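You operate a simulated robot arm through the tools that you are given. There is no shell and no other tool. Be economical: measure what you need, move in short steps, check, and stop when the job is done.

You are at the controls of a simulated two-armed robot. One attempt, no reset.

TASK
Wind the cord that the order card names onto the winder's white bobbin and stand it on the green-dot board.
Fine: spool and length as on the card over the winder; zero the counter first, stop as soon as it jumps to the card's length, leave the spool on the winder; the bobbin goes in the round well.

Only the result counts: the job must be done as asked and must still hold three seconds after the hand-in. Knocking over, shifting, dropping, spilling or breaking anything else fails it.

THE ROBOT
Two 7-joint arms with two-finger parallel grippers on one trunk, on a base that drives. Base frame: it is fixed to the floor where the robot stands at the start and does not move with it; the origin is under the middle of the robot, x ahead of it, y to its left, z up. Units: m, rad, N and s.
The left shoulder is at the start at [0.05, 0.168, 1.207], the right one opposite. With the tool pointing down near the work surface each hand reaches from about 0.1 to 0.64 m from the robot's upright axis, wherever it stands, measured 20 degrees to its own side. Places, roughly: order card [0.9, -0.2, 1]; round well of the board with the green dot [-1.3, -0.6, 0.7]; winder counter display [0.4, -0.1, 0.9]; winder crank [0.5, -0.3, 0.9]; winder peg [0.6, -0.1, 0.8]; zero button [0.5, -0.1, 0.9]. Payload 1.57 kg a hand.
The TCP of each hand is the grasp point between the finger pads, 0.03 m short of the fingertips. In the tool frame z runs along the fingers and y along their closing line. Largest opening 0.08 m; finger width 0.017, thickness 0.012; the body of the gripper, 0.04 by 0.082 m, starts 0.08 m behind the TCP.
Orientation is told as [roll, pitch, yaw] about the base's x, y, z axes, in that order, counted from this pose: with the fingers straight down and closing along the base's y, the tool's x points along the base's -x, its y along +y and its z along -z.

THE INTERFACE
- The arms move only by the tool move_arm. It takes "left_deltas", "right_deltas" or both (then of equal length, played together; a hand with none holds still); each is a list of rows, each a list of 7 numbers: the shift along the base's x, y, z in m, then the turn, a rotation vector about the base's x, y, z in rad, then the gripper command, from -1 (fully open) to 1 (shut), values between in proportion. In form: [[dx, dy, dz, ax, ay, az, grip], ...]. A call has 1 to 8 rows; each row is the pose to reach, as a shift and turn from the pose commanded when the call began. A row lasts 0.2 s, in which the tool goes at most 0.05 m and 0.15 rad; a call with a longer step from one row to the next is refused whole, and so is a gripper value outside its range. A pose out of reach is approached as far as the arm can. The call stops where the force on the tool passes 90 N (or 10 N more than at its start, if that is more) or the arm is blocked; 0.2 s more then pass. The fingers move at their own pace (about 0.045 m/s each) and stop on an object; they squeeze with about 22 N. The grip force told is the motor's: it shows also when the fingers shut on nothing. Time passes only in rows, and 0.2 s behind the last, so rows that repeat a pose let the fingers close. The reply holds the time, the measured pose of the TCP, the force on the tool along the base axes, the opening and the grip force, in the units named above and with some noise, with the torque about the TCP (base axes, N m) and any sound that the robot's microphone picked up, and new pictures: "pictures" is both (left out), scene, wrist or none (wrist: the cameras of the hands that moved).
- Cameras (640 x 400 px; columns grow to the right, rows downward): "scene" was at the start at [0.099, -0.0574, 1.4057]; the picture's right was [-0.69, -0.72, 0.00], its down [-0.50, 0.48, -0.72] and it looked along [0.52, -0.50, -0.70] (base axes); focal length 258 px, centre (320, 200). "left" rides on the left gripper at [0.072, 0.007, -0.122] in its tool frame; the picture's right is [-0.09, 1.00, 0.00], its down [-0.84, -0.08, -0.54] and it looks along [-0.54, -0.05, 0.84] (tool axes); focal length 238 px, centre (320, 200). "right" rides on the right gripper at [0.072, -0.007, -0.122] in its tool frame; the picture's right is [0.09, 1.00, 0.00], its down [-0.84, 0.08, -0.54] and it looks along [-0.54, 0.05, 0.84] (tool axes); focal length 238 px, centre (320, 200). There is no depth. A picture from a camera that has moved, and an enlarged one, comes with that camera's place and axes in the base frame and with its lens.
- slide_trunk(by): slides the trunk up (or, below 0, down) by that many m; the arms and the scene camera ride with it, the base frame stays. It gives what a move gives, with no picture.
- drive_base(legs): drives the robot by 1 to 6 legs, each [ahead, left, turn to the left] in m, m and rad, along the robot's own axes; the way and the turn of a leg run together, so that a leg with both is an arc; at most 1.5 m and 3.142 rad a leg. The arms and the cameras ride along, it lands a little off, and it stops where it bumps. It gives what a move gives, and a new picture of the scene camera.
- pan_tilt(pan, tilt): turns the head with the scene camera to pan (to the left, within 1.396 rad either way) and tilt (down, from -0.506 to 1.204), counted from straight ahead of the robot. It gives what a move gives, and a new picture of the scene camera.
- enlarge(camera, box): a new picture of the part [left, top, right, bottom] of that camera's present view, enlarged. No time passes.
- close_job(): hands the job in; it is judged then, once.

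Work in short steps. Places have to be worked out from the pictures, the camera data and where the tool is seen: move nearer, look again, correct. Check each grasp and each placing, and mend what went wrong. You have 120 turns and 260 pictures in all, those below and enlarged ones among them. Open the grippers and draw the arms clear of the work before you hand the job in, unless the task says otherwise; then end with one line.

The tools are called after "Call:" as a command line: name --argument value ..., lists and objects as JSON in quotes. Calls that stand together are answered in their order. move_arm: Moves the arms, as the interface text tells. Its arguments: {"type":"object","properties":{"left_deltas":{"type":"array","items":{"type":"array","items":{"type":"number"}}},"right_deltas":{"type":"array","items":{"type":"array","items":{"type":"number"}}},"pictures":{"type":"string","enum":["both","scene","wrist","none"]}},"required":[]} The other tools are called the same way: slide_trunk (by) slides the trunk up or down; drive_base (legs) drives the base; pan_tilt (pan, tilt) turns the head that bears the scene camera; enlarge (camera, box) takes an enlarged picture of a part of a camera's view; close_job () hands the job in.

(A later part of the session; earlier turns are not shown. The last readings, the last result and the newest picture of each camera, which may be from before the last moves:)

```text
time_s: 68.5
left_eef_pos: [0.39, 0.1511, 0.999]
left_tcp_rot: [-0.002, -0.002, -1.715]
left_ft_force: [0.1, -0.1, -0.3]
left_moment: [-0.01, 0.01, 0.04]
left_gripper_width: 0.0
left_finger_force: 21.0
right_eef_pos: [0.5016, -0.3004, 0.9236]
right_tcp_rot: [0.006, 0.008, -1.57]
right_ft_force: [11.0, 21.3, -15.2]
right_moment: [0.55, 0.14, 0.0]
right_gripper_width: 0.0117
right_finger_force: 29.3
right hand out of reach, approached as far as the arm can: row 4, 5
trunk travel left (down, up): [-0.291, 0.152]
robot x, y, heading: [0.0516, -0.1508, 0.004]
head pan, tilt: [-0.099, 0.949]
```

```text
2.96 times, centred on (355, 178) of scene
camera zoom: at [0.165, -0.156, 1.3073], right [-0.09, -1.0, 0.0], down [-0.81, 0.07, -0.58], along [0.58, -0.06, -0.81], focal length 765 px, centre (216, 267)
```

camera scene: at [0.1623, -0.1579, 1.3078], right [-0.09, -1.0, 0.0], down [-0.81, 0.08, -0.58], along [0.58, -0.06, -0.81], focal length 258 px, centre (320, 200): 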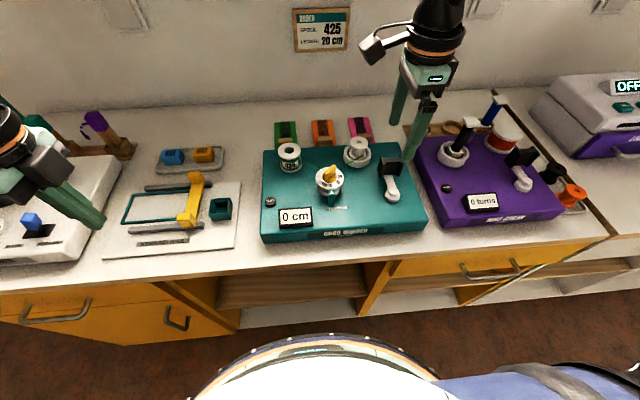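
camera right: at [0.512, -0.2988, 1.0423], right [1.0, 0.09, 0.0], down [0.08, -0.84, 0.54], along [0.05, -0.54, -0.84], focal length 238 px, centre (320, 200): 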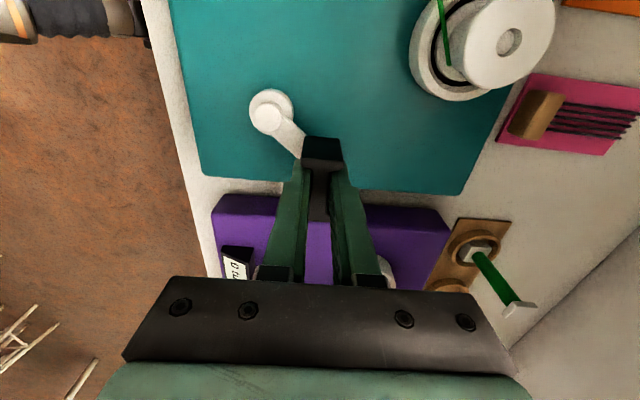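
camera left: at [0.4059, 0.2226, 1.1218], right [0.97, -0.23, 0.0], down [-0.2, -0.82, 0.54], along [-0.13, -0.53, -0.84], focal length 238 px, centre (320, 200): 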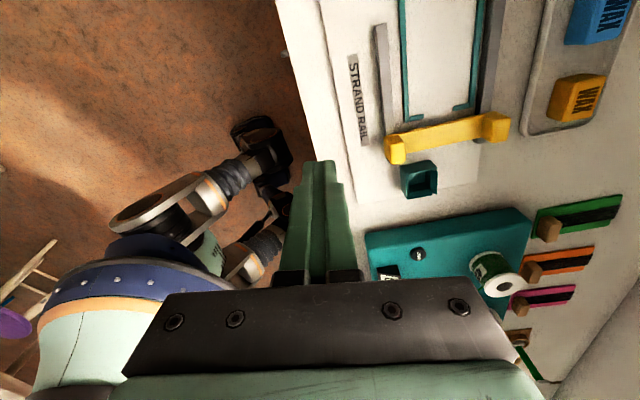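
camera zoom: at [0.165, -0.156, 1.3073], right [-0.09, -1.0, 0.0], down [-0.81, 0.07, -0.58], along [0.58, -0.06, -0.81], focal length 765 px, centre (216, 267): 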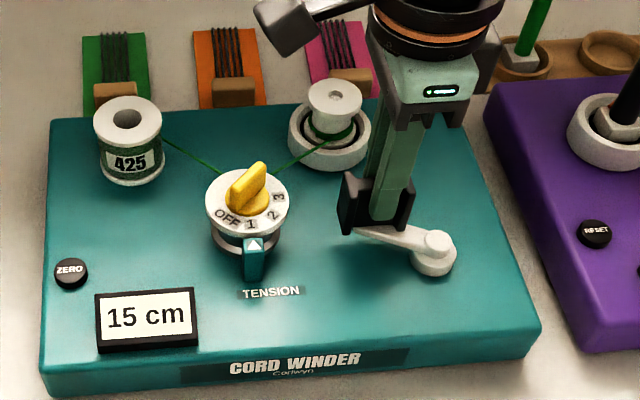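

15 cm. A slight reach limit there, but the crank followed. Now slowly on to -330°.

Call:
move_arm --right_deltas '[[0.0054, -0.0035, 0, 0, 0, 0, 1], [0.0104, -0.0079, 0, 0, 0, 0, 1], [0.0147, -0.013, 0, 0, 0, 0, 1], [0.0183, -0.0183, 0, 0, 0, 0, 1]]' --pictures "none"

Call:
enlarge --camera "scene" --box '[255, 110, 455, 245]'

```text
time_s: 69.5
left_eef_pos: [0.3915, 0.1527, 0.9993]
left_tcp_rot: [-0.004, -0.001, -1.714]
left_ft_force: [0.9, 0.1, 0.1]
left_moment: [0.0, 0.0, 0.01]
left_gripper_width: 0.0
left_finger_force: 21.2
right_eef_pos: [0.5234, -0.3215, 0.9238]
right_tcp_rot: [0.011, 0.007, -1.573]
right_ft_force: [28.5, 16.0, -6.8]
right_moment: [0.28, -0.13, -0.07]
right_gripper_width: 0.0112
right_finger_force: 28.9
trunk travel left (down, up): [-0.291, 0.152]
robot x, y, heading: [0.0526, -0.1486, 0.007]
head pan, tilt: [-0.099, 0.949]
```

```text
2.96 times, centred on (355, 178) of scene
camera zoom: at [0.1659, -0.1567, 1.3075], right [-0.09, -1.0, 0.0], down [-0.81, 0.08, -0.58], along [0.58, -0.06, -0.81], focal length 765 px, centre (216, 267)
```

zoom: 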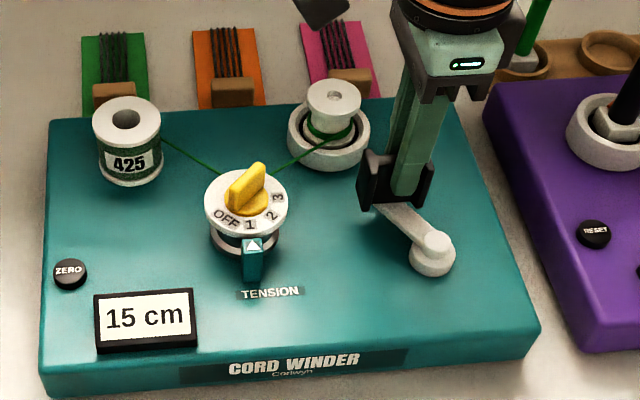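

No jump yet; the hand is pulling inward (28 N), so I correct outward while creeping on to about -343°.

Call:
move_arm --right_deltas '[[0.005, 0.001, 0, 0, 0, 0, 1], [0.0075, -0.002, 0, 0, 0, 0, 1], [0.009, -0.0045, 0, 0, 0, 0, 1]]' --pictures "none"

Call:
enlarge --camera "scene" --box '[255, 110, 455, 245]'

```text
time_s: 70.3
left_eef_pos: [0.3892, 0.1504, 0.999]
left_tcp_rot: [0.001, 0.0, -1.714]
left_ft_force: [-0.5, 0.4, 0.2]
left_moment: [0.01, 0.03, -0.02]
left_gripper_width: 0.0
left_finger_force: 21.7
right_eef_pos: [0.526, -0.3288, 0.9245]
right_tcp_rot: [0.002, 0.0, -1.572]
right_ft_force: [8.7, 3.8, 7.0]
right_moment: [0.96, -0.09, -0.04]
right_gripper_width: 0.0115
right_finger_force: 28.6
trunk travel left (down, up): [-0.291, 0.152]
robot x, y, heading: [0.0504, -0.1519, 0.008]
head pan, tilt: [-0.099, 0.949]
```

```text
2.96 times, centred on (355, 178) of scene
camera zoom: at [0.1625, -0.1578, 1.3079], right [-0.09, -1.0, 0.0], down [-0.81, 0.08, -0.58], along [0.58, -0.06, -0.81], focal length 765 px, centre (216, 267)
```

zoom: 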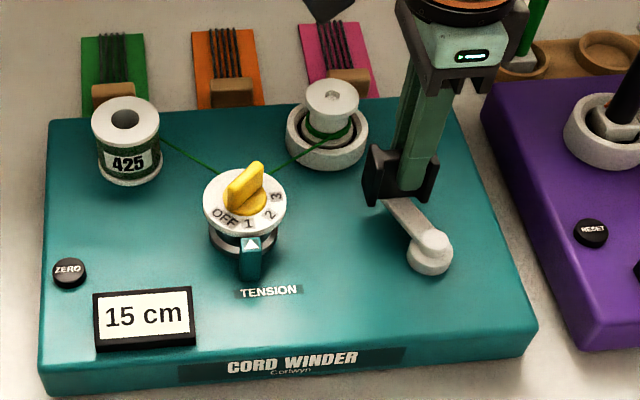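

Still 15 at about -345°. Creep 8° further.

Call:
move_arm --right_deltas '[[0.003, -0.003, 0, 0, 0, 0, 1], [0.0045, -0.0065, 0, 0, 0, 0, 1]]' --pictures "none"

Call:
enlarge --camera "scene" --box '[255, 110, 455, 245]'

```text
time_s: 70.9
left_eef_pos: [0.3872, 0.1511, 1.0]
left_tcp_rot: [0.003, 0.0, -1.714]
left_ft_force: [-0.2, 0.1, 0.2]
left_moment: [0.03, -0.02, 0.01]
left_gripper_width: 0.0001
left_finger_force: 21.7
right_eef_pos: [0.5287, -0.3356, 0.9239]
right_tcp_rot: [-0.003, -0.005, -1.573]
right_ft_force: [-5.1, 0.0, 10.2]
right_moment: [0.41, 0.02, -0.01]
right_gripper_width: 0.0115
right_finger_force: 29.2
trunk travel left (down, up): [-0.291, 0.152]
robot x, y, heading: [0.047, -0.1526, 0.005]
head pan, tilt: [-0.099, 0.949]
```

```text
2.96 times, centred on (355, 178) of scene
camera zoom: at [0.161, -0.158, 1.308], right [-0.09, -1.0, 0.0], down [-0.81, 0.08, -0.58], along [0.58, -0.06, -0.81], focal length 765 px, centre (216, 267)
```

zoom: 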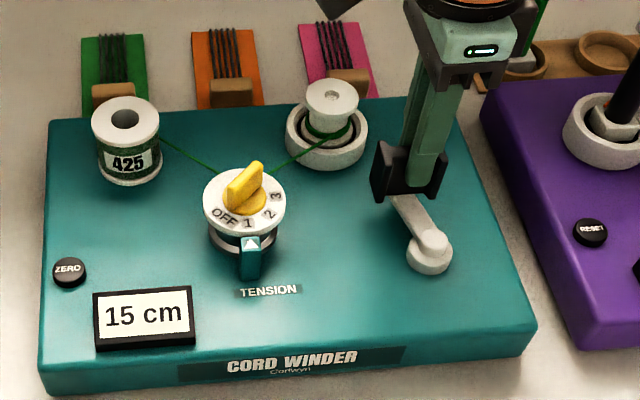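

Still 15 at about -353°. Another ~7°.

Call:
move_arm --right_deltas '[[0.0, -0.003, 0, 0, 0, 0, 1], [0.0, -0.006, 0, 0, 0, 0, 1]]' --pictures "none"

Call:
enlarge --camera "scene" --box '[255, 110, 455, 245]'

```text
time_s: 71.5
left_eef_pos: [0.3883, 0.1495, 1.0004]
left_tcp_rot: [0.002, 0.001, -1.714]
left_ft_force: [-0.2, -0.1, -0.4]
left_moment: [0.01, 0.02, -0.03]
left_gripper_width: 0.0
left_finger_force: 21.4
right_eef_pos: [0.5301, -0.3397, 0.9237]
right_tcp_rot: [0.001, -0.004, -1.569]
right_ft_force: [-4.1, -0.6, 6.4]
right_moment: [-0.37, 0.06, 0.02]
right_gripper_width: 0.0115
right_finger_force: 29.3
trunk travel left (down, up): [-0.291, 0.152]
robot x, y, heading: [0.0525, -0.1491, 0.01]
head pan, tilt: [-0.099, 0.949]
```

```text
2.96 times, centred on (355, 178) of scene
camera zoom: at [0.1614, -0.1579, 1.3079], right [-0.09, -1.0, 0.0], down [-0.81, 0.08, -0.58], along [0.58, -0.06, -0.81], focal length 765 px, centre (216, 267)
```

zoom: 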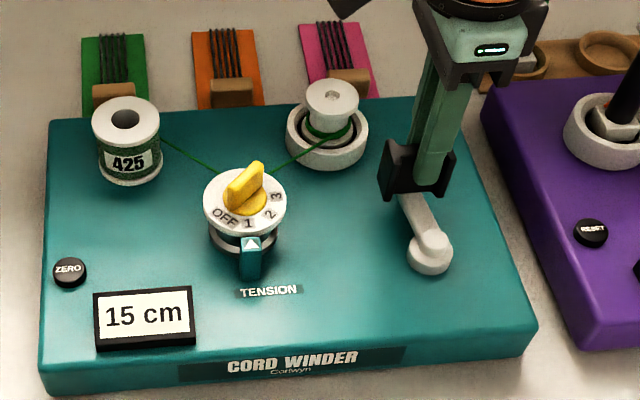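

Near -359°, still 15. Another ~5°.

Call:
move_arm --right_deltas '[[0.0, -0.003, -0.001, 0, 0, 0, 1], [-0.0005, -0.005, -0.002, 0, 0, 0, 1]]' --pictures "none"

Call:
enlarge --camera "scene" --box '[255, 110, 455, 245]'

```text
time_s: 72.1
left_eef_pos: [0.3874, 0.1512, 1.0013]
left_tcp_rot: [0.002, -0.001, -1.715]
left_ft_force: [-0.3, 0.4, -0.6]
left_moment: [0.02, 0.02, 0.01]
left_gripper_width: 0.0001
left_finger_force: 21.2
right_eef_pos: [0.5304, -0.3447, 0.9236]
right_tcp_rot: [0.005, -0.003, -1.572]
right_ft_force: [-3.1, 0.5, 14.1]
right_moment: [-0.67, 0.24, 0.06]
right_gripper_width: 0.0113
right_finger_force: 29.8
trunk travel left (down, up): [-0.291, 0.152]
robot x, y, heading: [0.0549, -0.1533, 0.008]
head pan, tilt: [-0.099, 0.949]
```

```text
2.96 times, centred on (355, 178) of scene
camera zoom: at [0.161, -0.1575, 1.3081], right [-0.09, -1.0, 0.0], down [-0.81, 0.08, -0.58], along [0.58, -0.06, -0.81], focal length 765 px, centre (216, 267)
```

zoom: 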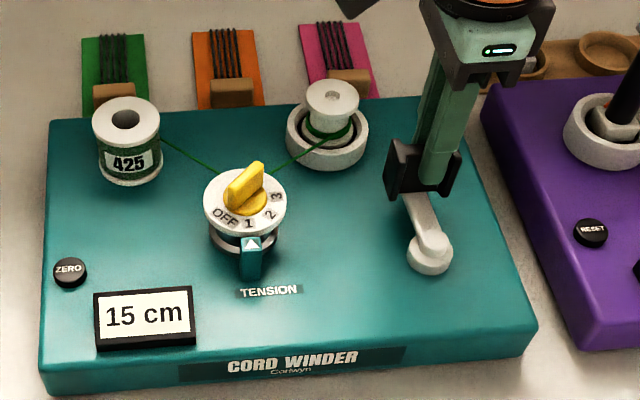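

-364°, still 15. Continue 5°, relieving the downward push.

Call:
move_arm --right_deltas '[[-0.0003, -0.003, 0.003, 0, 0, 0, 1], [-0.001, -0.005, 0.003, 0, 0, 0, 1]]' --pictures "none"

Call:
enlarge --camera "scene" --box '[255, 110, 455, 245]'

```text
time_s: 72.7
left_eef_pos: [0.3883, 0.1509, 1.0004]
left_tcp_rot: [0.0, 0.0, -1.715]
left_ft_force: [0.1, 0.3, -0.1]
left_moment: [0.01, 0.01, 0.01]
left_gripper_width: 0.0003
left_finger_force: 21.3
right_eef_pos: [0.5313, -0.3499, 0.9245]
right_tcp_rot: [0.001, -0.001, -1.569]
right_ft_force: [5.3, -0.1, -0.6]
right_moment: [-0.04, -0.11, -0.02]
right_gripper_width: 0.0116
right_finger_force: 28.9
trunk travel left (down, up): [-0.291, 0.152]
robot x, y, heading: [0.0469, -0.1514, 0.007]
head pan, tilt: [-0.099, 0.949]
```

```text
2.96 times, centred on (355, 178) of scene
camera zoom: at [0.1631, -0.1581, 1.3075], right [-0.09, -1.0, 0.0], down [-0.81, 0.08, -0.58], along [0.58, -0.05, -0.81], focal length 765 px, centre (216, 267)
```

zoom: 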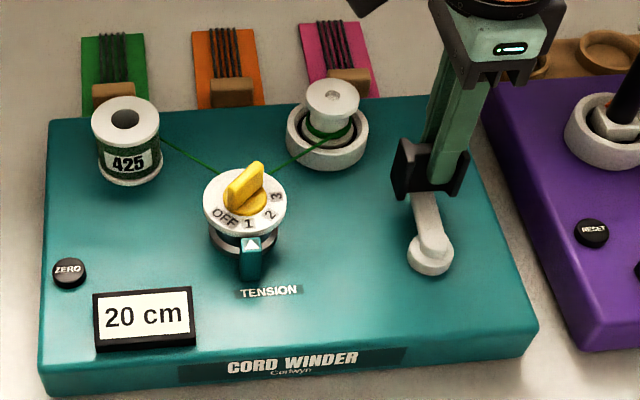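

Counter shows 20 cm. I stop, open, and lift straight off the handle.

Call:
move_arm --right_deltas '[[0, 0, 0, 0, 0, 0, -1], [0, 0, 0, 0, 0, 0, -1], [0, 0, 0, 0, 0, 0, -1], [0, 0, 0.02, 0, 0, 0, -1], [0, 0, 0.05, 0, 0, 0, -1], [0, 0, 0.09, 0, 0, 0, -1], [0, 0, 0.12, 0, 0, 0, -1]]' --pictures "both"

Call:
enlarge --camera "scene" --box '[255, 110, 455, 245]'

Call:
enlarge --camera "right" --box '[300, 0, 500, 125]'

```text
time_s: 74.3
left_eef_pos: [0.3889, 0.1503, 1.0002]
left_tcp_rot: [-0.001, 0.0, -1.714]
left_ft_force: [-0.4, 0.7, -0.4]
left_moment: [-0.01, 0.01, -0.02]
left_gripper_width: 0.0001
left_finger_force: 21.1
right_eef_pos: [0.5295, -0.3503, 1.0445]
right_tcp_rot: [-0.001, -0.001, -1.572]
right_ft_force: [0.1, 0.7, -0.1]
right_moment: [-0.03, 0.01, 0.01]
right_gripper_width: 0.0802
right_finger_force: 0.1
trunk travel left (down, up): [-0.291, 0.152]
robot x, y, heading: [0.0487, -0.1487, 0.009]
head pan, tilt: [-0.099, 0.949]
camera scene: at [0.1623, -0.1581, 1.3078], right [-0.09, -1.0, 0.0], down [-0.81, 0.08, -0.58], along [0.58, -0.05, -0.81], focal length 258 px, centre (320, 200)
camera right: at [0.5226, -0.2782, 1.1666], right [1.0, 0.09, 0.0], down [0.08, -0.84, 0.54], along [0.05, -0.54, -0.84], focal length 238 px, centre (320, 200)
```

scene: 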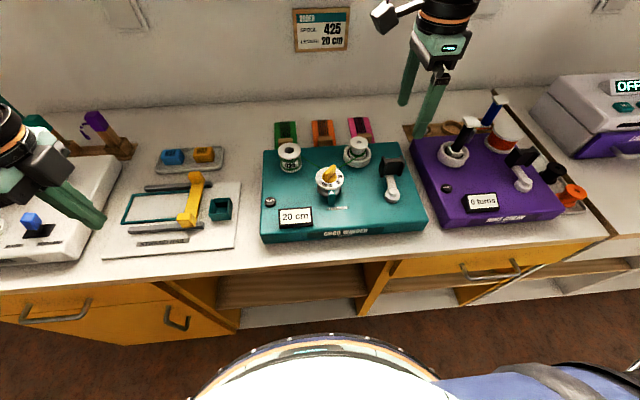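
right: 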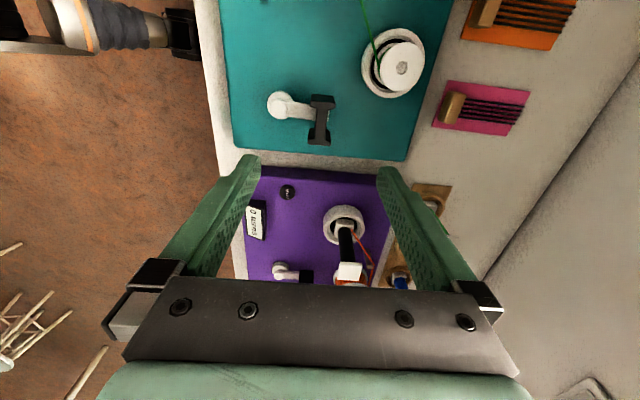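

```text
2.96 times, centred on (355, 178) of scene
camera zoom: at [0.1623, -0.1581, 1.3078], right [-0.09, -1.0, 0.0], down [-0.81, 0.08, -0.58], along [0.58, -0.05, -0.81], focal length 765 px, centre (216, 267)
```

zoom: 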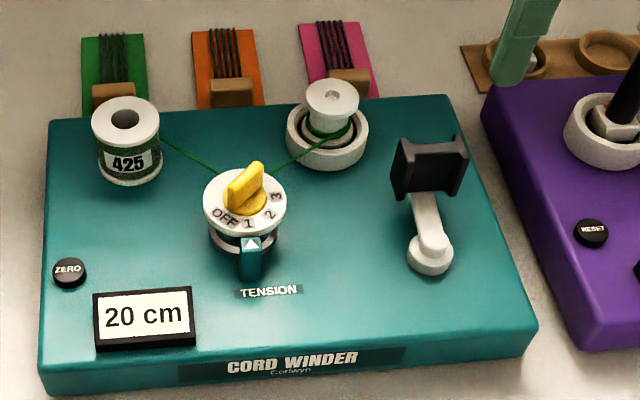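

```text
3.20 times, centred on (400, 62) of right
camera zoom: at [0.5226, -0.2782, 1.1666], right [1.0, 0.09, 0.0], down [0.08, -0.84, 0.54], along [0.05, -0.54, -0.84], focal length 763 px, centre (64, 640)
```

zoom: 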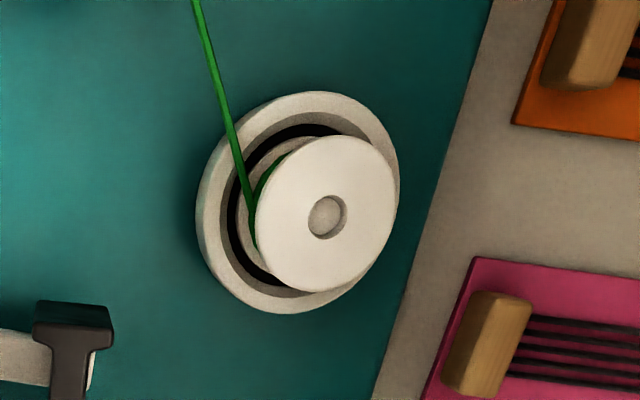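

Counter holds 20 cm. The bobbin's top flange is at about [0.602, -0.288, 0.905], ~42 mm wide. I move above it, turning the hand to yaw -0.785 so the cord runs between the fingers.

Call:
move_arm --right_deltas '[[0.01, 0.01, 0, 0, 0, 0.13, -1], [0.025, 0.02, 0, 0, 0, 0.26, -1], [0.04, 0.035, 0, 0, 0, 0.39, -1], [0.055, 0.05, 0, 0, 0, 0.52, -1], [0.0725, 0.062, -0.02, 0, 0, 0.65, -1], [0.0725, 0.062, -0.045, 0, 0, 0.785, -1], [0.0725, 0.062, -0.06, 0, 0, 0.785, -1]]' --pictures "both"

Call:
enlarge --camera "scene" --box '[300, 90, 440, 200]'

```text
time_s: 75.9
left_eef_pos: [0.3896, 0.152, 0.9991]
left_tcp_rot: [0.0, -0.001, -1.713]
left_ft_force: [-0.6, 0.5, -0.3]
left_moment: [0.02, -0.03, 0.02]
left_gripper_width: 0.0
left_finger_force: 21.5
right_eef_pos: [0.5506, -0.3347, 0.9884]
right_tcp_rot: [0.002, -0.001, -0.784]
right_ft_force: [-0.1, 0.1, 0.0]
right_moment: [0.03, 0.0, -0.03]
right_gripper_width: 0.08
right_finger_force: 0.0
right hand out of reach, approached as far as the arm can: row 2, 3, 4, 5, 6, 7
trunk travel left (down, up): [-0.291, 0.152]
robot x, y, heading: [0.0496, -0.1493, 0.006]
head pan, tilt: [-0.099, 0.949]
camera scene: at [0.1625, -0.1582, 1.3078], right [-0.09, -1.0, 0.0], down [-0.81, 0.08, -0.58], along [0.58, -0.05, -0.81], focal length 258 px, centre (320, 200)
camera right: at [0.4947, -0.2886, 1.1109], right [0.64, 0.77, 0.0], down [0.65, -0.54, 0.54], along [0.42, -0.35, -0.84], focal length 238 px, centre (320, 200)
```

scene: 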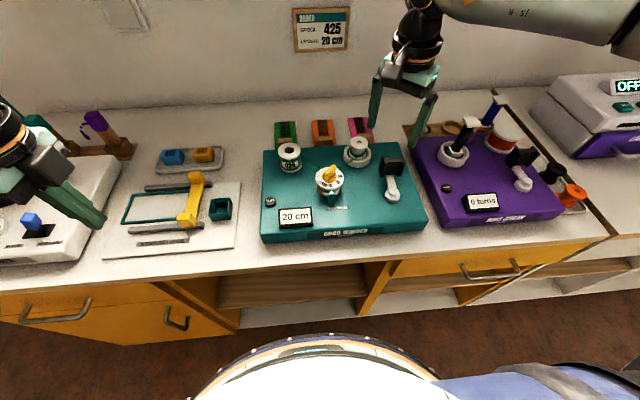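
right: 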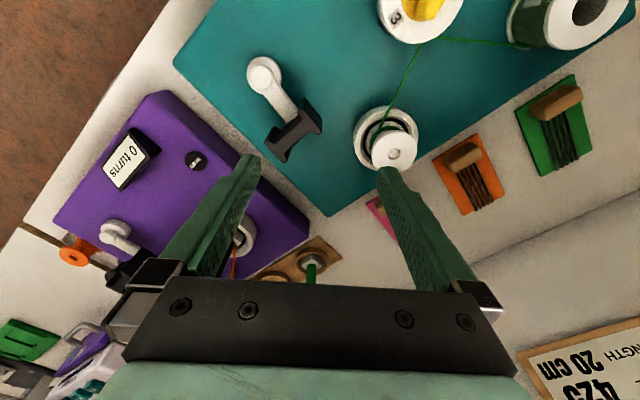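

```text
3.64 times, centred on (370, 145) of scene
camera zoom: at [0.1625, -0.1582, 1.3078], right [-0.09, -1.0, 0.0], down [-0.81, 0.08, -0.58], along [0.58, -0.05, -0.81], focal length 939 px, centre (138, 400)
```

zoom: 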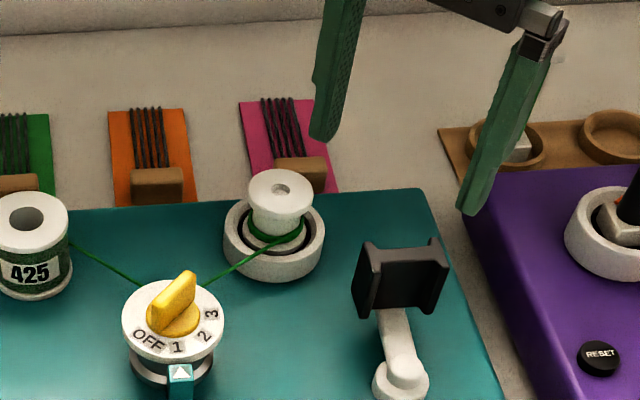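

Just out of reach from here, so I drive the base 5 cm ahead and a bit left; the hand is well above everything.

Call:
drive_base --legs '[[0.05, 0.03, 0]]'

Call:
enlarge --camera "right" --box '[0, 0, 640, 400]'

```text
time_s: 76.9
left_eef_pos: [0.439, 0.1811, 0.9999]
left_tcp_rot: [-0.001, 0.0, -1.713]
left_ft_force: [0.8, 0.3, 0.0]
left_moment: [-0.01, -0.01, 0.0]
left_gripper_width: 0.0
left_finger_force: 21.2
right_eef_pos: [0.601, -0.3035, 0.9897]
right_tcp_rot: [0.003, -0.002, -0.788]
right_ft_force: [0.0, 0.3, 0.1]
right_moment: [-0.02, -0.02, 0.04]
right_gripper_width: 0.0799
right_finger_force: 0.0
trunk travel left (down, up): [-0.291, 0.152]
robot x, y, heading: [0.1017, -0.1186, 0.005]
head pan, tilt: [-0.099, 0.949]
camera scene: at [0.2126, -0.1277, 1.3077], right [-0.09, -1.0, 0.0], down [-0.81, 0.08, -0.58], along [0.58, -0.06, -0.81], focal length 258 px, centre (320, 200)
```

scene: 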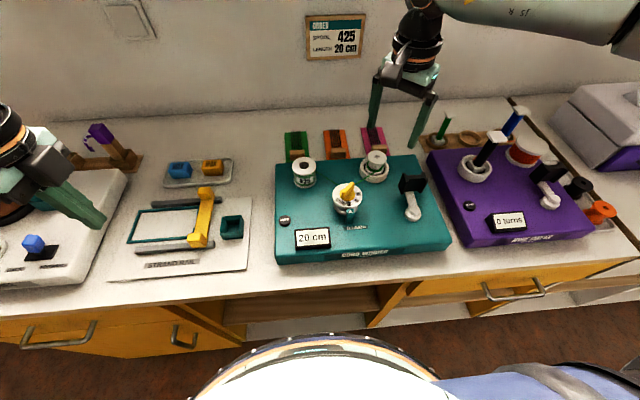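

```text
1.00 times, centred on (320, 200) of right
camera zoom: at [0.545, -0.258, 1.111], right [0.64, 0.77, 0.0], down [0.64, -0.54, 0.54], along [0.42, -0.35, -0.84], focal length 238 px, centre (320, 200)
```

zoom: 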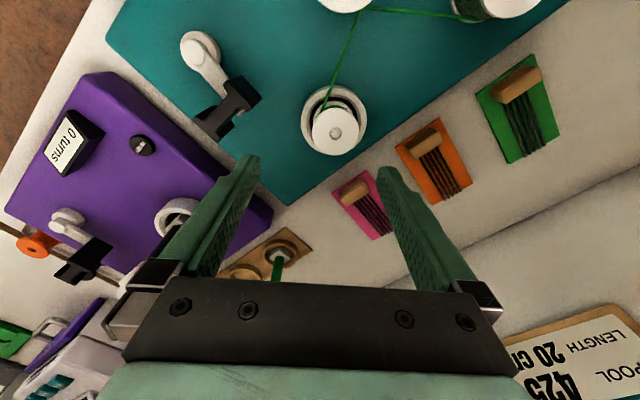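

Bobbin confirmed at [0.6025, -0.288]. I centre over it and descend so the tips straddle the flange at z≈0.903.

Call:
move_arm --right_deltas '[[0.0015, 0.0156, 0, 0, 0, 0, -1], [0.0015, 0.0156, -0.03, 0, 0, 0, -1], [0.0015, 0.0156, -0.06, 0, 0, 0, -1], [0.0015, 0.0156, -0.075, 0, 0, 0, -1], [0.0015, 0.0156, -0.086, 0, 0, 0, -1]]' --pictures "wrist"

Call:
enlarge --camera "scene" --box '[310, 110, 450, 220]'

```text
time_s: 78.1
left_eef_pos: [0.4344, 0.1814, 1.002]
left_tcp_rot: [0.005, 0.001, -1.714]
left_ft_force: [0.7, -1.0, 0.7]
left_moment: [0.02, 0.01, -0.01]
left_gripper_width: 0.0
left_finger_force: 21.0
right_eef_pos: [0.5859, -0.3021, 0.9284]
right_tcp_rot: [0.039, -0.018, -0.784]
right_ft_force: [6.3, -0.5, 58.5]
right_moment: [1.4, -1.64, -0.14]
right_gripper_width: 0.0798
right_finger_force: 0.0
right hand out of reach, approached as far as the arm can: row 1, 2, 3, 4, 5
trunk travel left (down, up): [-0.291, 0.152]
robot x, y, heading: [0.0971, -0.1206, 0.008]
head pan, tilt: [-0.099, 0.949]
camera right: at [0.5259, -0.2576, 1.049], right [0.64, 0.77, 0.04], down [0.62, -0.55, 0.56], along [0.45, -0.33, -0.83], focal length 238 px, centre (320, 200)
```

right: 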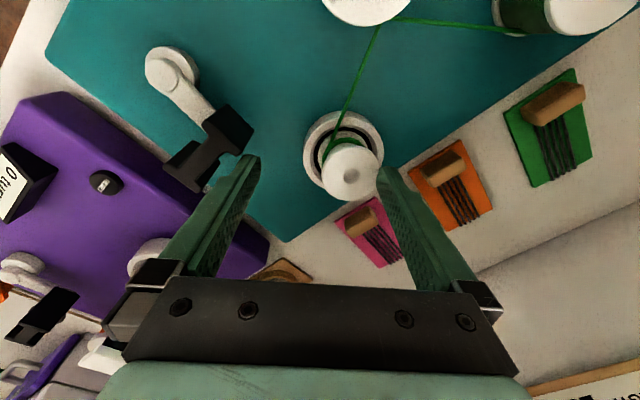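

```text
3.64 times, centred on (380, 165) of scene
camera zoom: at [0.2068, -0.1265, 1.3095], right [-0.09, -1.0, 0.0], down [-0.81, 0.08, -0.59], along [0.58, -0.06, -0.81], focal length 939 px, centre (102, 327)
```

zoom: 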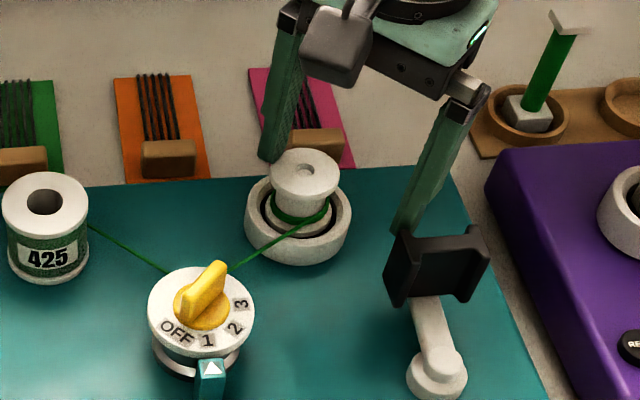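

Again short of reach, and one finger came down on the crank handle (58 N). I raise straight up at once.

Call:
move_arm --right_deltas '[[0, 0, 0.04, 0, 0, 0, -1], [0, 0, 0.08, 0, 0, 0, -1], [0, 0, 0.12, 0, 0, 0, -1]]' --pictures "none"

Call:
enlarge --camera "scene" --box '[270, 130, 450, 265]'

```text
time_s: 78.9
left_eef_pos: [0.4367, 0.1824, 0.9984]
left_tcp_rot: [0.0, 0.001, -1.714]
left_ft_force: [0.1, -0.4, -0.1]
left_moment: [-0.03, 0.0, -0.02]
left_gripper_width: 0.0
left_finger_force: 20.6
right_eef_pos: [0.5828, -0.3076, 1.0312]
right_tcp_rot: [-0.002, 0.001, -0.786]
right_ft_force: [-0.5, 0.8, 0.4]
right_moment: [0.0, -0.05, 0.0]
right_gripper_width: 0.0801
right_finger_force: 0.0
trunk travel left (down, up): [-0.291, 0.152]
robot x, y, heading: [0.0975, -0.1225, 0.004]
head pan, tilt: [-0.099, 0.949]
```

```text
2.96 times, centred on (360, 198) of scene
camera zoom: at [0.2115, -0.128, 1.3077], right [-0.09, -1.0, 0.0], down [-0.81, 0.08, -0.58], along [0.58, -0.05, -0.81], focal length 765 px, centre (202, 207)
```

zoom: 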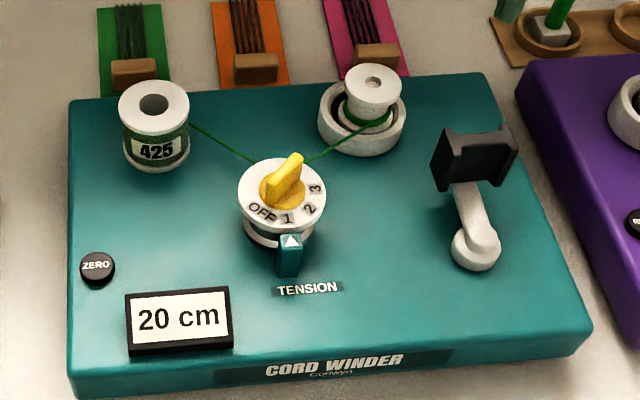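

Nothing disturbed: still 20 cm and crank in place. The limit seems tied to the hand's yaw, so I turn to yaw 0 up here and move over the bobbin.

Call:
move_arm --right_deltas '[[0, 0, 0, 0, 0, 0.14, -1], [0, 0, 0, 0, 0, 0.28, -1], [0.0, 0, 0, 0, 0, 0.42, -1], [0.0, 0, 0, 0, 0, 0.56, -1], [0.01, 0.01, 0, 0, 0, 0.7, -1], [0.02, 0.02, 0, 0, 0, 0.785, -1], [0.02, 0.02, -0.02, 0, 0, 0.785, -1]]' --pictures "wrist"

```text
time_s: 80.5
left_eef_pos: [0.4375, 0.1811, 1.0007]
left_tcp_rot: [-0.001, 0.001, -1.713]
left_ft_force: [0.6, -0.6, 0.4]
left_moment: [0.03, 0.0, -0.02]
left_gripper_width: 0.0
left_finger_force: 21.5
right_eef_pos: [0.5958, -0.297, 1.0129]
right_tcp_rot: [0.003, -0.003, 0.0]
right_ft_force: [-0.8, -0.8, 0.1]
right_moment: [-0.01, 0.01, -0.02]
right_gripper_width: 0.0798
right_finger_force: 0.0
right hand out of reach, approached as far as the arm can: row 6, 7
trunk travel left (down, up): [-0.291, 0.152]
robot x, y, heading: [0.1031, -0.1228, 0.004]
head pan, tilt: [-0.099, 0.949]
camera right: at [0.5227, -0.304, 1.1345], right [-0.09, 1.0, 0.0], down [0.83, 0.08, 0.55], along [0.54, 0.05, -0.84], focal length 238 px, centre (320, 200)
```

right: 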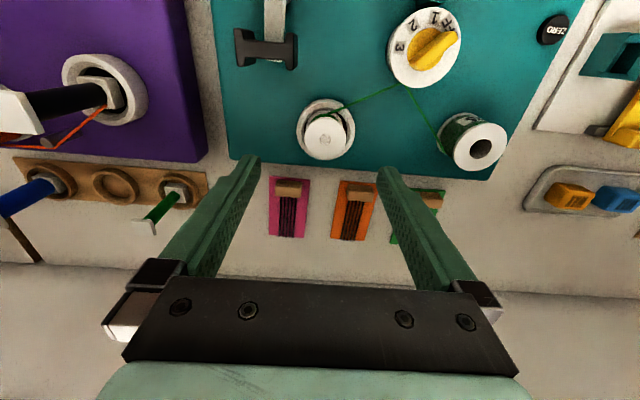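

The arm is at the edge of its reach here. As with the shelf, I turn the base left 0.5 rad so the right shoulder comes closer.

Call:
move_arm --right_deltas '[[-0.03, 0, 0.02, 0, 0, 0, -1], [-0.06, 0, 0.04, 0, 0, 0, -1]]' --pictures "none"

Call:
drive_base --legs '[[-0.02, 0, 0], [0, 0, 0.5]]'

Call:
pan_tilt --pan -0.7 --tilt 0.95

```text
time_s: 81.1
left_eef_pos: [0.4386, 0.1811, 1.0006]
left_tcp_rot: [-0.001, -0.001, -1.714]
left_ft_force: [-0.5, -0.6, 0.0]
left_moment: [0.01, -0.03, 0.0]
left_gripper_width: 0.0
left_finger_force: 20.9
right_eef_pos: [0.5343, -0.2966, 1.0532]
right_tcp_rot: [0.001, -0.002, -0.002]
right_ft_force: [0.8, -0.5, 0.1]
right_moment: [0.01, -0.01, -0.01]
right_gripper_width: 0.0803
right_finger_force: 0.0
trunk travel left (down, up): [-0.291, 0.152]
robot x, y, heading: [0.1031, -0.1195, 0.005]
head pan, tilt: [-0.099, 0.949]
```

```text
time_s: 83.3
left_eef_pos: [0.2287, 0.3051, 1.0006]
left_tcp_rot: [0.001, 0.001, -1.21]
left_ft_force: [-0.4, -0.3, 0.6]
left_moment: [0.02, -0.01, 0.02]
left_gripper_width: 0.0
left_finger_force: 21.5
right_eef_pos: [0.5446, -0.0655, 1.0532]
right_tcp_rot: [0.003, -0.001, 0.503]
right_ft_force: [-0.4, -0.3, -0.4]
right_moment: [0.04, 0.01, 0.0]
right_gripper_width: 0.0797
right_finger_force: 0.1
trunk travel left (down, up): [-0.291, 0.152]
robot x, y, heading: [0.0804, -0.1207, 0.51]
head pan, tilt: [-0.099, 0.949]
camera scene: at [0.1808, -0.0729, 1.3078], right [0.4, -0.92, 0.0], down [-0.75, -0.32, -0.58], along [0.53, 0.23, -0.81], focal length 258 px, centre (320, 200)
```

scene: 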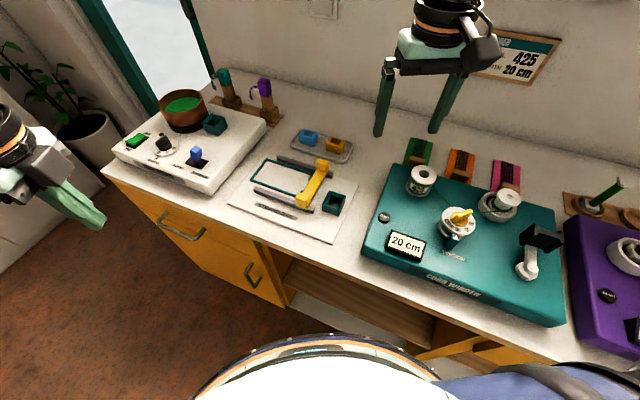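

```text
time_s: 84.3
left_eef_pos: [0.2295, 0.3062, 1.0]
left_tcp_rot: [0.0, 0.0, -1.209]
left_ft_force: [0.5, 0.7, -0.2]
left_moment: [0.0, -0.02, 0.01]
left_gripper_width: 0.0001
left_finger_force: 21.6
right_eef_pos: [0.5439, -0.0655, 1.0531]
right_tcp_rot: [0.001, -0.003, 0.504]
right_ft_force: [-0.3, 0.7, -0.3]
right_moment: [0.0, 0.01, 0.01]
right_gripper_width: 0.08
right_finger_force: 0.2
trunk travel left (down, up): [-0.291, 0.152]
robot x, y, heading: [0.0845, -0.1206, 0.513]
head pan, tilt: [-0.7, 0.949]
camera scene: at [0.1856, -0.1157, 1.3078], right [-0.19, -0.98, 0.0], down [-0.8, 0.15, -0.58], along [0.57, -0.11, -0.81], focal length 258 px, centre (320, 200)
```

scene: 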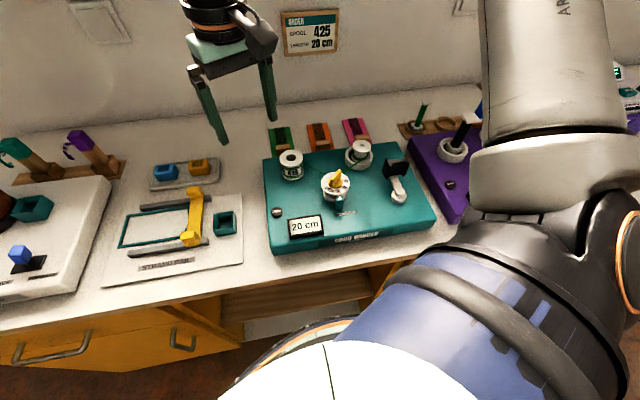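

Now the hand goes over the bobbin at yaw 0.

Call:
move_arm --right_deltas '[[0.01, -0.04, 0, 0, 0, -0.1, -1], [0.02, -0.08, 0, 0, 0, -0.2, -1], [0.03, -0.12, 0, 0, 0, -0.3, -1], [0.04, -0.16, 0, 0, 0, -0.4, -1], [0.05, -0.2, 0, 0, 0, -0.5, -1], [0.0585, -0.2225, -0.03, 0, 0, -0.504, -1], [0.0585, -0.2225, -0.06, 0, 0, -0.504, -1]]' --pictures "wrist"

```text
time_s: 85.9
left_eef_pos: [0.229, 0.3078, 0.9997]
left_tcp_rot: [0.0, 0.0, -1.209]
left_ft_force: [-0.4, 0.3, 0.7]
left_moment: [0.0, 0.0, -0.03]
left_gripper_width: 0.0
left_finger_force: 21.2
right_eef_pos: [0.6046, -0.2886, 0.9915]
right_tcp_rot: [0.002, -0.003, -0.001]
right_ft_force: [0.3, 1.3, 0.0]
right_moment: [0.0, -0.01, -0.01]
right_gripper_width: 0.0802
right_finger_force: 0.0
trunk travel left (down, up): [-0.291, 0.152]
robot x, y, heading: [0.0793, -0.123, 0.511]
head pan, tilt: [-0.7, 0.949]
camera right: at [0.5317, -0.2952, 1.1149], right [-0.09, 1.0, 0.0], down [0.84, 0.08, 0.54], along [0.54, 0.05, -0.84], focal length 238 px, centre (320, 200)
```

right: 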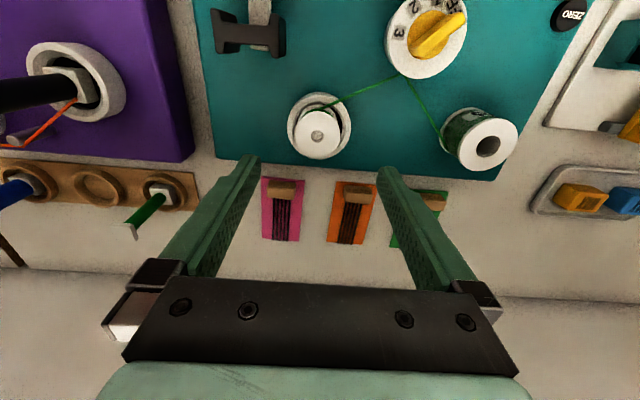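

Reached this time. I lower to z≈0.945 (tips just above the flange) and re-check centring.

Call:
move_arm --right_deltas '[[-0.003, -0.001, -0.025, 0, 0, 0, -1], [-0.003, -0.001, -0.046, 0, 0, 0, -1], [-0.003, -0.001, -0.046, 0, 0, 0, -1]]' --pictures "wrist"

Call:
enlarge --camera "scene" --box '[290, 100, 430, 210]'

```text
time_s: 86.7
left_eef_pos: [0.2283, 0.3058, 1.0004]
left_tcp_rot: [0.0, -0.001, -1.208]
left_ft_force: [0.0, 0.3, -0.5]
left_moment: [-0.02, 0.02, -0.04]
left_gripper_width: 0.0002
left_finger_force: 21.1
right_eef_pos: [0.6015, -0.2892, 0.9477]
right_tcp_rot: [0.003, -0.003, 0.0]
right_ft_force: [-0.4, -0.1, 0.5]
right_moment: [-0.02, 0.02, -0.02]
right_gripper_width: 0.0802
right_finger_force: 0.1
trunk travel left (down, up): [-0.291, 0.152]
robot x, y, heading: [0.0769, -0.1187, 0.51]
head pan, tilt: [-0.7, 0.949]
camera right: at [0.529, -0.2959, 1.0687], right [-0.09, 1.0, 0.0], down [0.84, 0.08, 0.54], along [0.54, 0.05, -0.84], focal length 238 px, centre (320, 200)
```

right: 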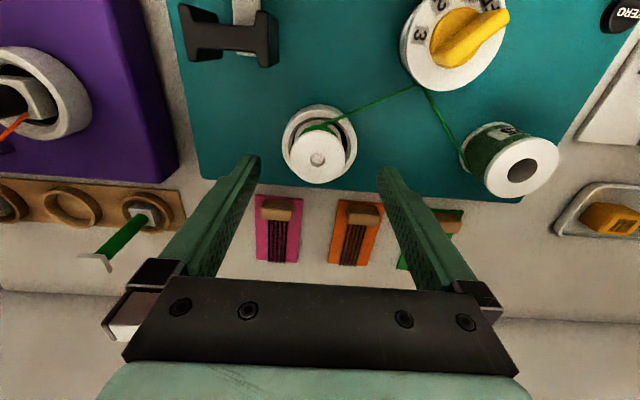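

```text
3.64 times, centred on (360, 155) of scene
camera zoom: at [0.1856, -0.1157, 1.3078], right [-0.19, -0.98, 0.0], down [-0.8, 0.15, -0.58], along [0.57, -0.11, -0.81], focal length 939 px, centre (174, 364)
```

zoom: 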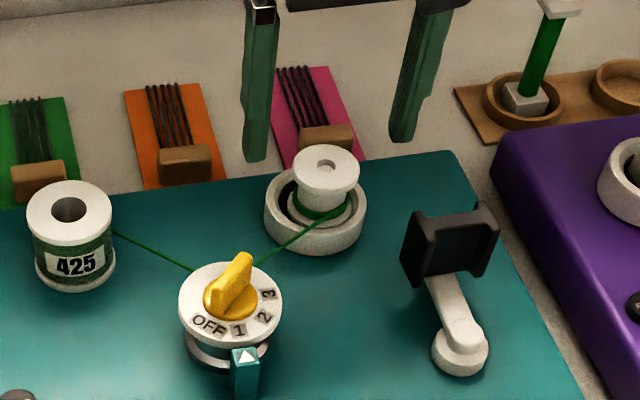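

Bobbin at ≈[0.598, -0.291]. Small trim, descend to z≈0.906 and close on the flange.

Call:
move_arm --right_deltas '[[-0.003, -0.002, -0.015, 0, 0, 0, -1], [-0.003, -0.002, -0.03, 0, 0, 0, -1], [-0.003, -0.002, -0.041, 0, 0, 0, -1], [-0.003, -0.002, -0.041, 0, 0, 0, 0.5], [-0.003, -0.002, -0.041, 0, 0, 0, 1], [-0.003, -0.002, -0.041, 0, 0, 0, 1], [-0.003, -0.002, -0.041, 0, 0, 0, 1], [-0.003, -0.002, -0.041, 0, 0, 0, 1]]' --pictures "wrist"

Call:
enlarge --camera "scene" --box '[290, 100, 430, 210]'

```text
time_s: 88.5
left_eef_pos: [0.2301, 0.3057, 1.0001]
left_tcp_rot: [-0.001, -0.001, -1.21]
left_ft_force: [-0.1, -0.2, -0.6]
left_moment: [0.01, 0.02, -0.03]
left_gripper_width: 0.0
left_finger_force: 21.8
right_eef_pos: [0.5974, -0.2916, 0.905]
right_tcp_rot: [0.003, -0.001, 0.002]
right_ft_force: [0.1, -0.4, -1.0]
right_moment: [0.03, -0.06, 0.0]
right_gripper_width: 0.0405
right_finger_force: 22.2
trunk travel left (down, up): [-0.291, 0.152]
robot x, y, heading: [0.0801, -0.122, 0.505]
head pan, tilt: [-0.7, 0.949]
camera right: at [0.5258, -0.2974, 1.0279], right [-0.09, 1.0, 0.0], down [0.84, 0.08, 0.54], along [0.54, 0.05, -0.84], focal length 238 px, centre (320, 200)
```

right: 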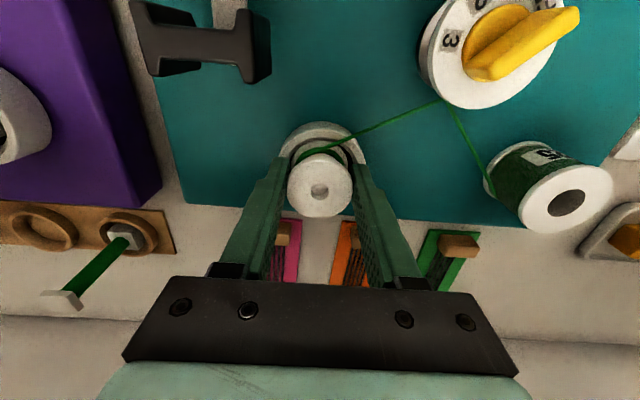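

```text
3.64 times, centred on (360, 155) of scene
camera zoom: at [0.1856, -0.1157, 1.3078], right [-0.19, -0.98, 0.0], down [-0.8, 0.15, -0.58], along [0.57, -0.11, -0.81], focal length 939 px, centre (174, 364)
```

zoom: 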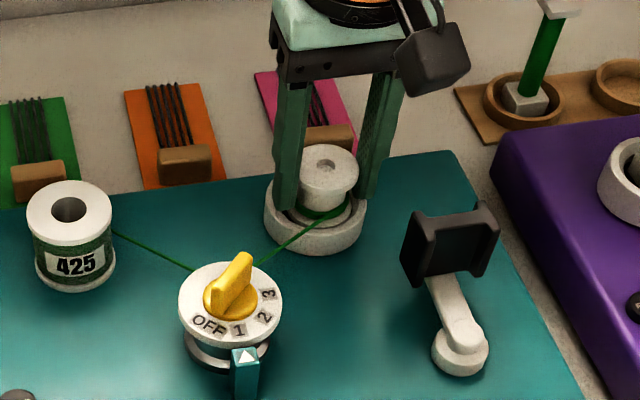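

Held at 40.5 mm, centred. I lift straight up slowly.

Call:
move_arm --right_deltas '[[0, 0, 0.015, 0, 0, 0, 1], [0, 0, 0.03, 0, 0, 0, 1], [0, 0, 0.05, 0, 0, 0, 1], [0, 0, 0.08, 0, 0, 0, 1], [0, 0, 0.11, 0, 0, 0, 1]]' --pictures "wrist"

Call:
enlarge --camera "scene" --box '[240, 60, 440, 260]'

```text
time_s: 89.7
left_eef_pos: [0.2286, 0.3072, 1.0003]
left_tcp_rot: [0.001, -0.001, -1.208]
left_ft_force: [0.1, -0.6, -0.5]
left_moment: [0.01, 0.02, -0.01]
left_gripper_width: 0.0
left_finger_force: 21.8
right_eef_pos: [0.5979, -0.2895, 1.0158]
right_tcp_rot: [0.001, -0.001, 0.0]
right_ft_force: [0.1, -0.1, 1.1]
right_moment: [-0.01, 0.0, 0.01]
right_gripper_width: 0.0405
right_finger_force: 22.1
trunk travel left (down, up): [-0.291, 0.152]
robot x, y, heading: [0.0781, -0.1233, 0.508]
head pan, tilt: [-0.7, 0.949]
camera right: at [0.525, -0.2971, 1.1386], right [-0.09, 1.0, 0.0], down [0.84, 0.08, 0.54], along [0.54, 0.05, -0.84], focal length 238 px, centre (320, 200)
```

right: 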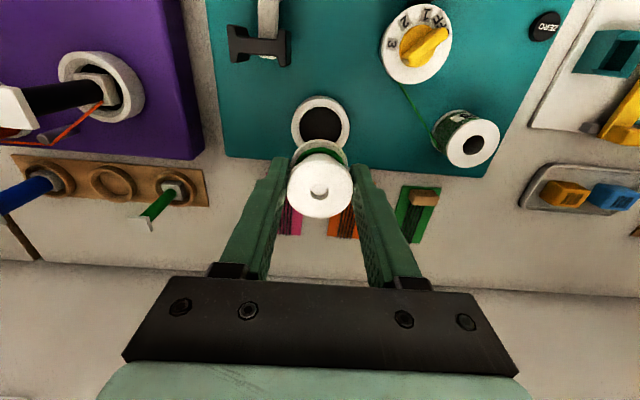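

```text
2.00 times, centred on (340, 160) of scene
camera zoom: at [0.1855, -0.1156, 1.3078], right [-0.19, -0.98, 0.0], down [-0.8, 0.15, -0.58], along [0.57, -0.11, -0.81], focal length 517 px, centre (280, 280)
```

zoom: 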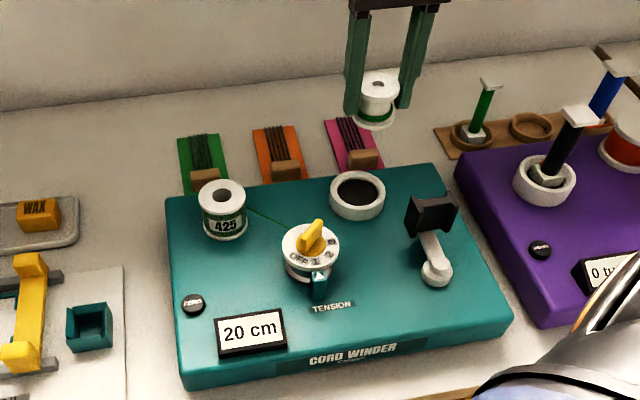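

The bobbin is up with the green cord wound and cut free; counter 20 cm, spool in place. I tuck the right arm back, then back away from the counter and turn round.

Call:
move_arm --right_deltas '[[-0.04, 0, 0.02, 0, 0, 0, 1], [-0.08, 0, 0.03, 0, 0, 0, 1], [-0.12, 0, 0.04, 0, 0, 0, 1], [-0.16, 0, 0.05, 0, 0, 0, 1]]' --pictures "none"

Call:
drive_base --legs '[[-0.263, 0.144, 0], [0, 0, 3.0]]'

Call:
pan_tilt --pan 0.0 --tilt 0.6

```text
time_s: 90.7
left_eef_pos: [0.2297, 0.3066, 0.9997]
left_tcp_rot: [0.0, 0.0, -1.209]
left_ft_force: [0.7, -0.4, 0.1]
left_moment: [-0.01, -0.02, 0.02]
left_gripper_width: 0.0001
left_finger_force: 21.4
right_eef_pos: [0.4364, -0.2901, 1.0663]
right_tcp_rot: [0.0, -0.003, -0.002]
right_ft_force: [0.3, 0.7, 0.7]
right_moment: [0.0, 0.01, 0.02]
right_gripper_width: 0.04
right_finger_force: 22.5
trunk travel left (down, up): [-0.291, 0.152]
robot x, y, heading: [0.0783, -0.121, 0.509]
head pan, tilt: [-0.7, 0.949]
```

```text
time_s: 99.8
left_eef_pos: [-0.4292, -0.5293, 0.9999]
left_tcp_rot: [0.001, -0.001, 1.801]
left_ft_force: [0.5, 0.0, -0.4]
left_moment: [0.02, 0.02, 0.02]
left_gripper_width: 0.0
left_finger_force: 21.2
right_eef_pos: [-0.5575, 0.0901, 1.0663]
right_tcp_rot: [0.003, -0.002, 3.01]
right_ft_force: [0.8, 0.3, -0.6]
right_moment: [-0.01, -0.01, 0.02]
right_gripper_width: 0.0403
right_finger_force: 21.9
trunk travel left (down, up): [-0.291, 0.152]
robot x, y, heading: [-0.2212, -0.124, -2.759]
head pan, tilt: [-0.7, 0.949]
camera scene: at [-0.3303, -0.1174, 1.3078], right [0.32, 0.95, 0.0], down [0.77, -0.26, -0.58], along [-0.55, 0.18, -0.81], focal length 258 px, centre (320, 200)
```

scene: 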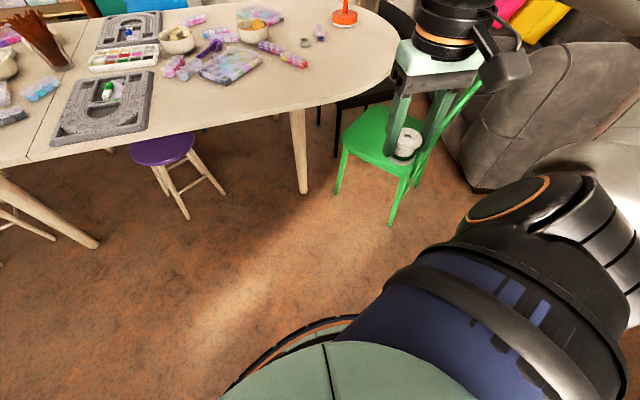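

```text
time_s: 100.9
left_eef_pos: [-0.4278, -0.5294, 0.9994]
left_tcp_rot: [-0.001, -0.001, 1.8]
left_ft_force: [0.0, 0.6, -0.4]
left_moment: [-0.02, 0.0, 0.03]
left_gripper_width: 0.0002
left_finger_force: 21.5
right_eef_pos: [-0.5577, 0.088, 1.0656]
right_tcp_rot: [0.001, -0.002, 3.009]
right_ft_force: [-0.1, -0.6, 0.2]
right_moment: [0.02, 0.0, 0.0]
right_gripper_width: 0.0401
right_finger_force: 21.7
trunk travel left (down, up): [-0.291, 0.152]
robot x, y, heading: [-0.2242, -0.1223, -2.767]
head pan, tilt: [0.0, 0.6]
camera scene: at [-0.3434, -0.1729, 1.3362], right [-0.37, 0.93, 0.0], down [0.53, 0.21, -0.82], along [-0.77, -0.3, -0.57], focal length 258 px, centre (320, 200)
```

scene: 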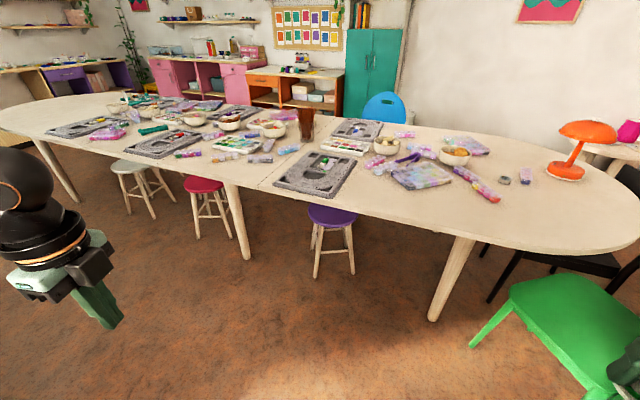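

The work table with grey bead boards is ahead. The board around (315,175) matches the given place; I enlarge it and the others to find the green dot.

Call:
enlarge --camera "scene" --box '[260, 140, 370, 209]'

Call:
enlarge --camera "scene" --box '[30, 80, 400, 215]'

```text
5.80 times, centred on (315, 174) of scene
camera zoom: at [-0.3434, -0.1729, 1.3362], right [-0.37, 0.93, 0.0], down [0.53, 0.21, -0.82], along [-0.77, -0.3, -0.57], focal length 1498 px, centre (349, 348)
```

zoom: 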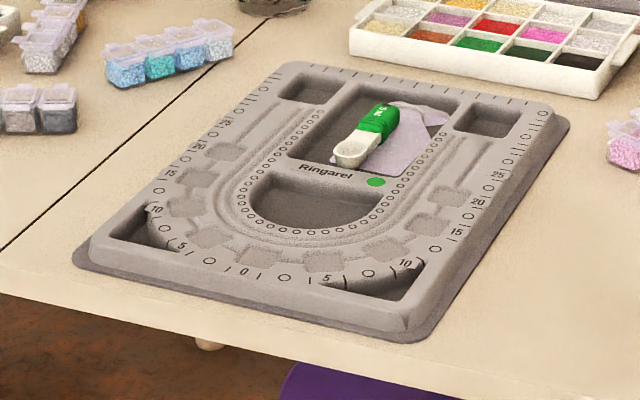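

```text
1.73 times, centred on (215, 148) of scene
camera zoom: at [-0.3434, -0.1729, 1.3362], right [-0.37, 0.93, 0.0], down [0.53, 0.21, -0.82], along [-0.77, -0.3, -0.57], focal length 447 px, centre (502, 291)
```

zoom: 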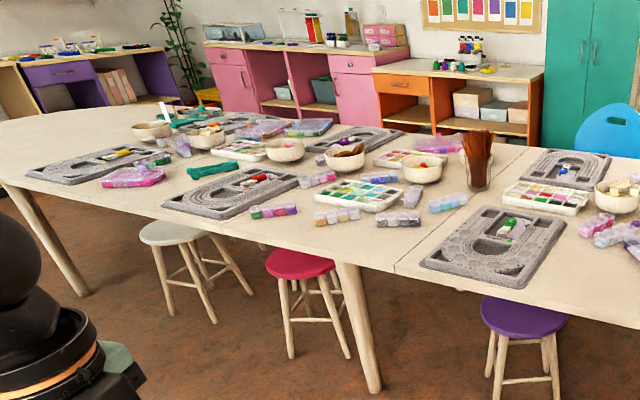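

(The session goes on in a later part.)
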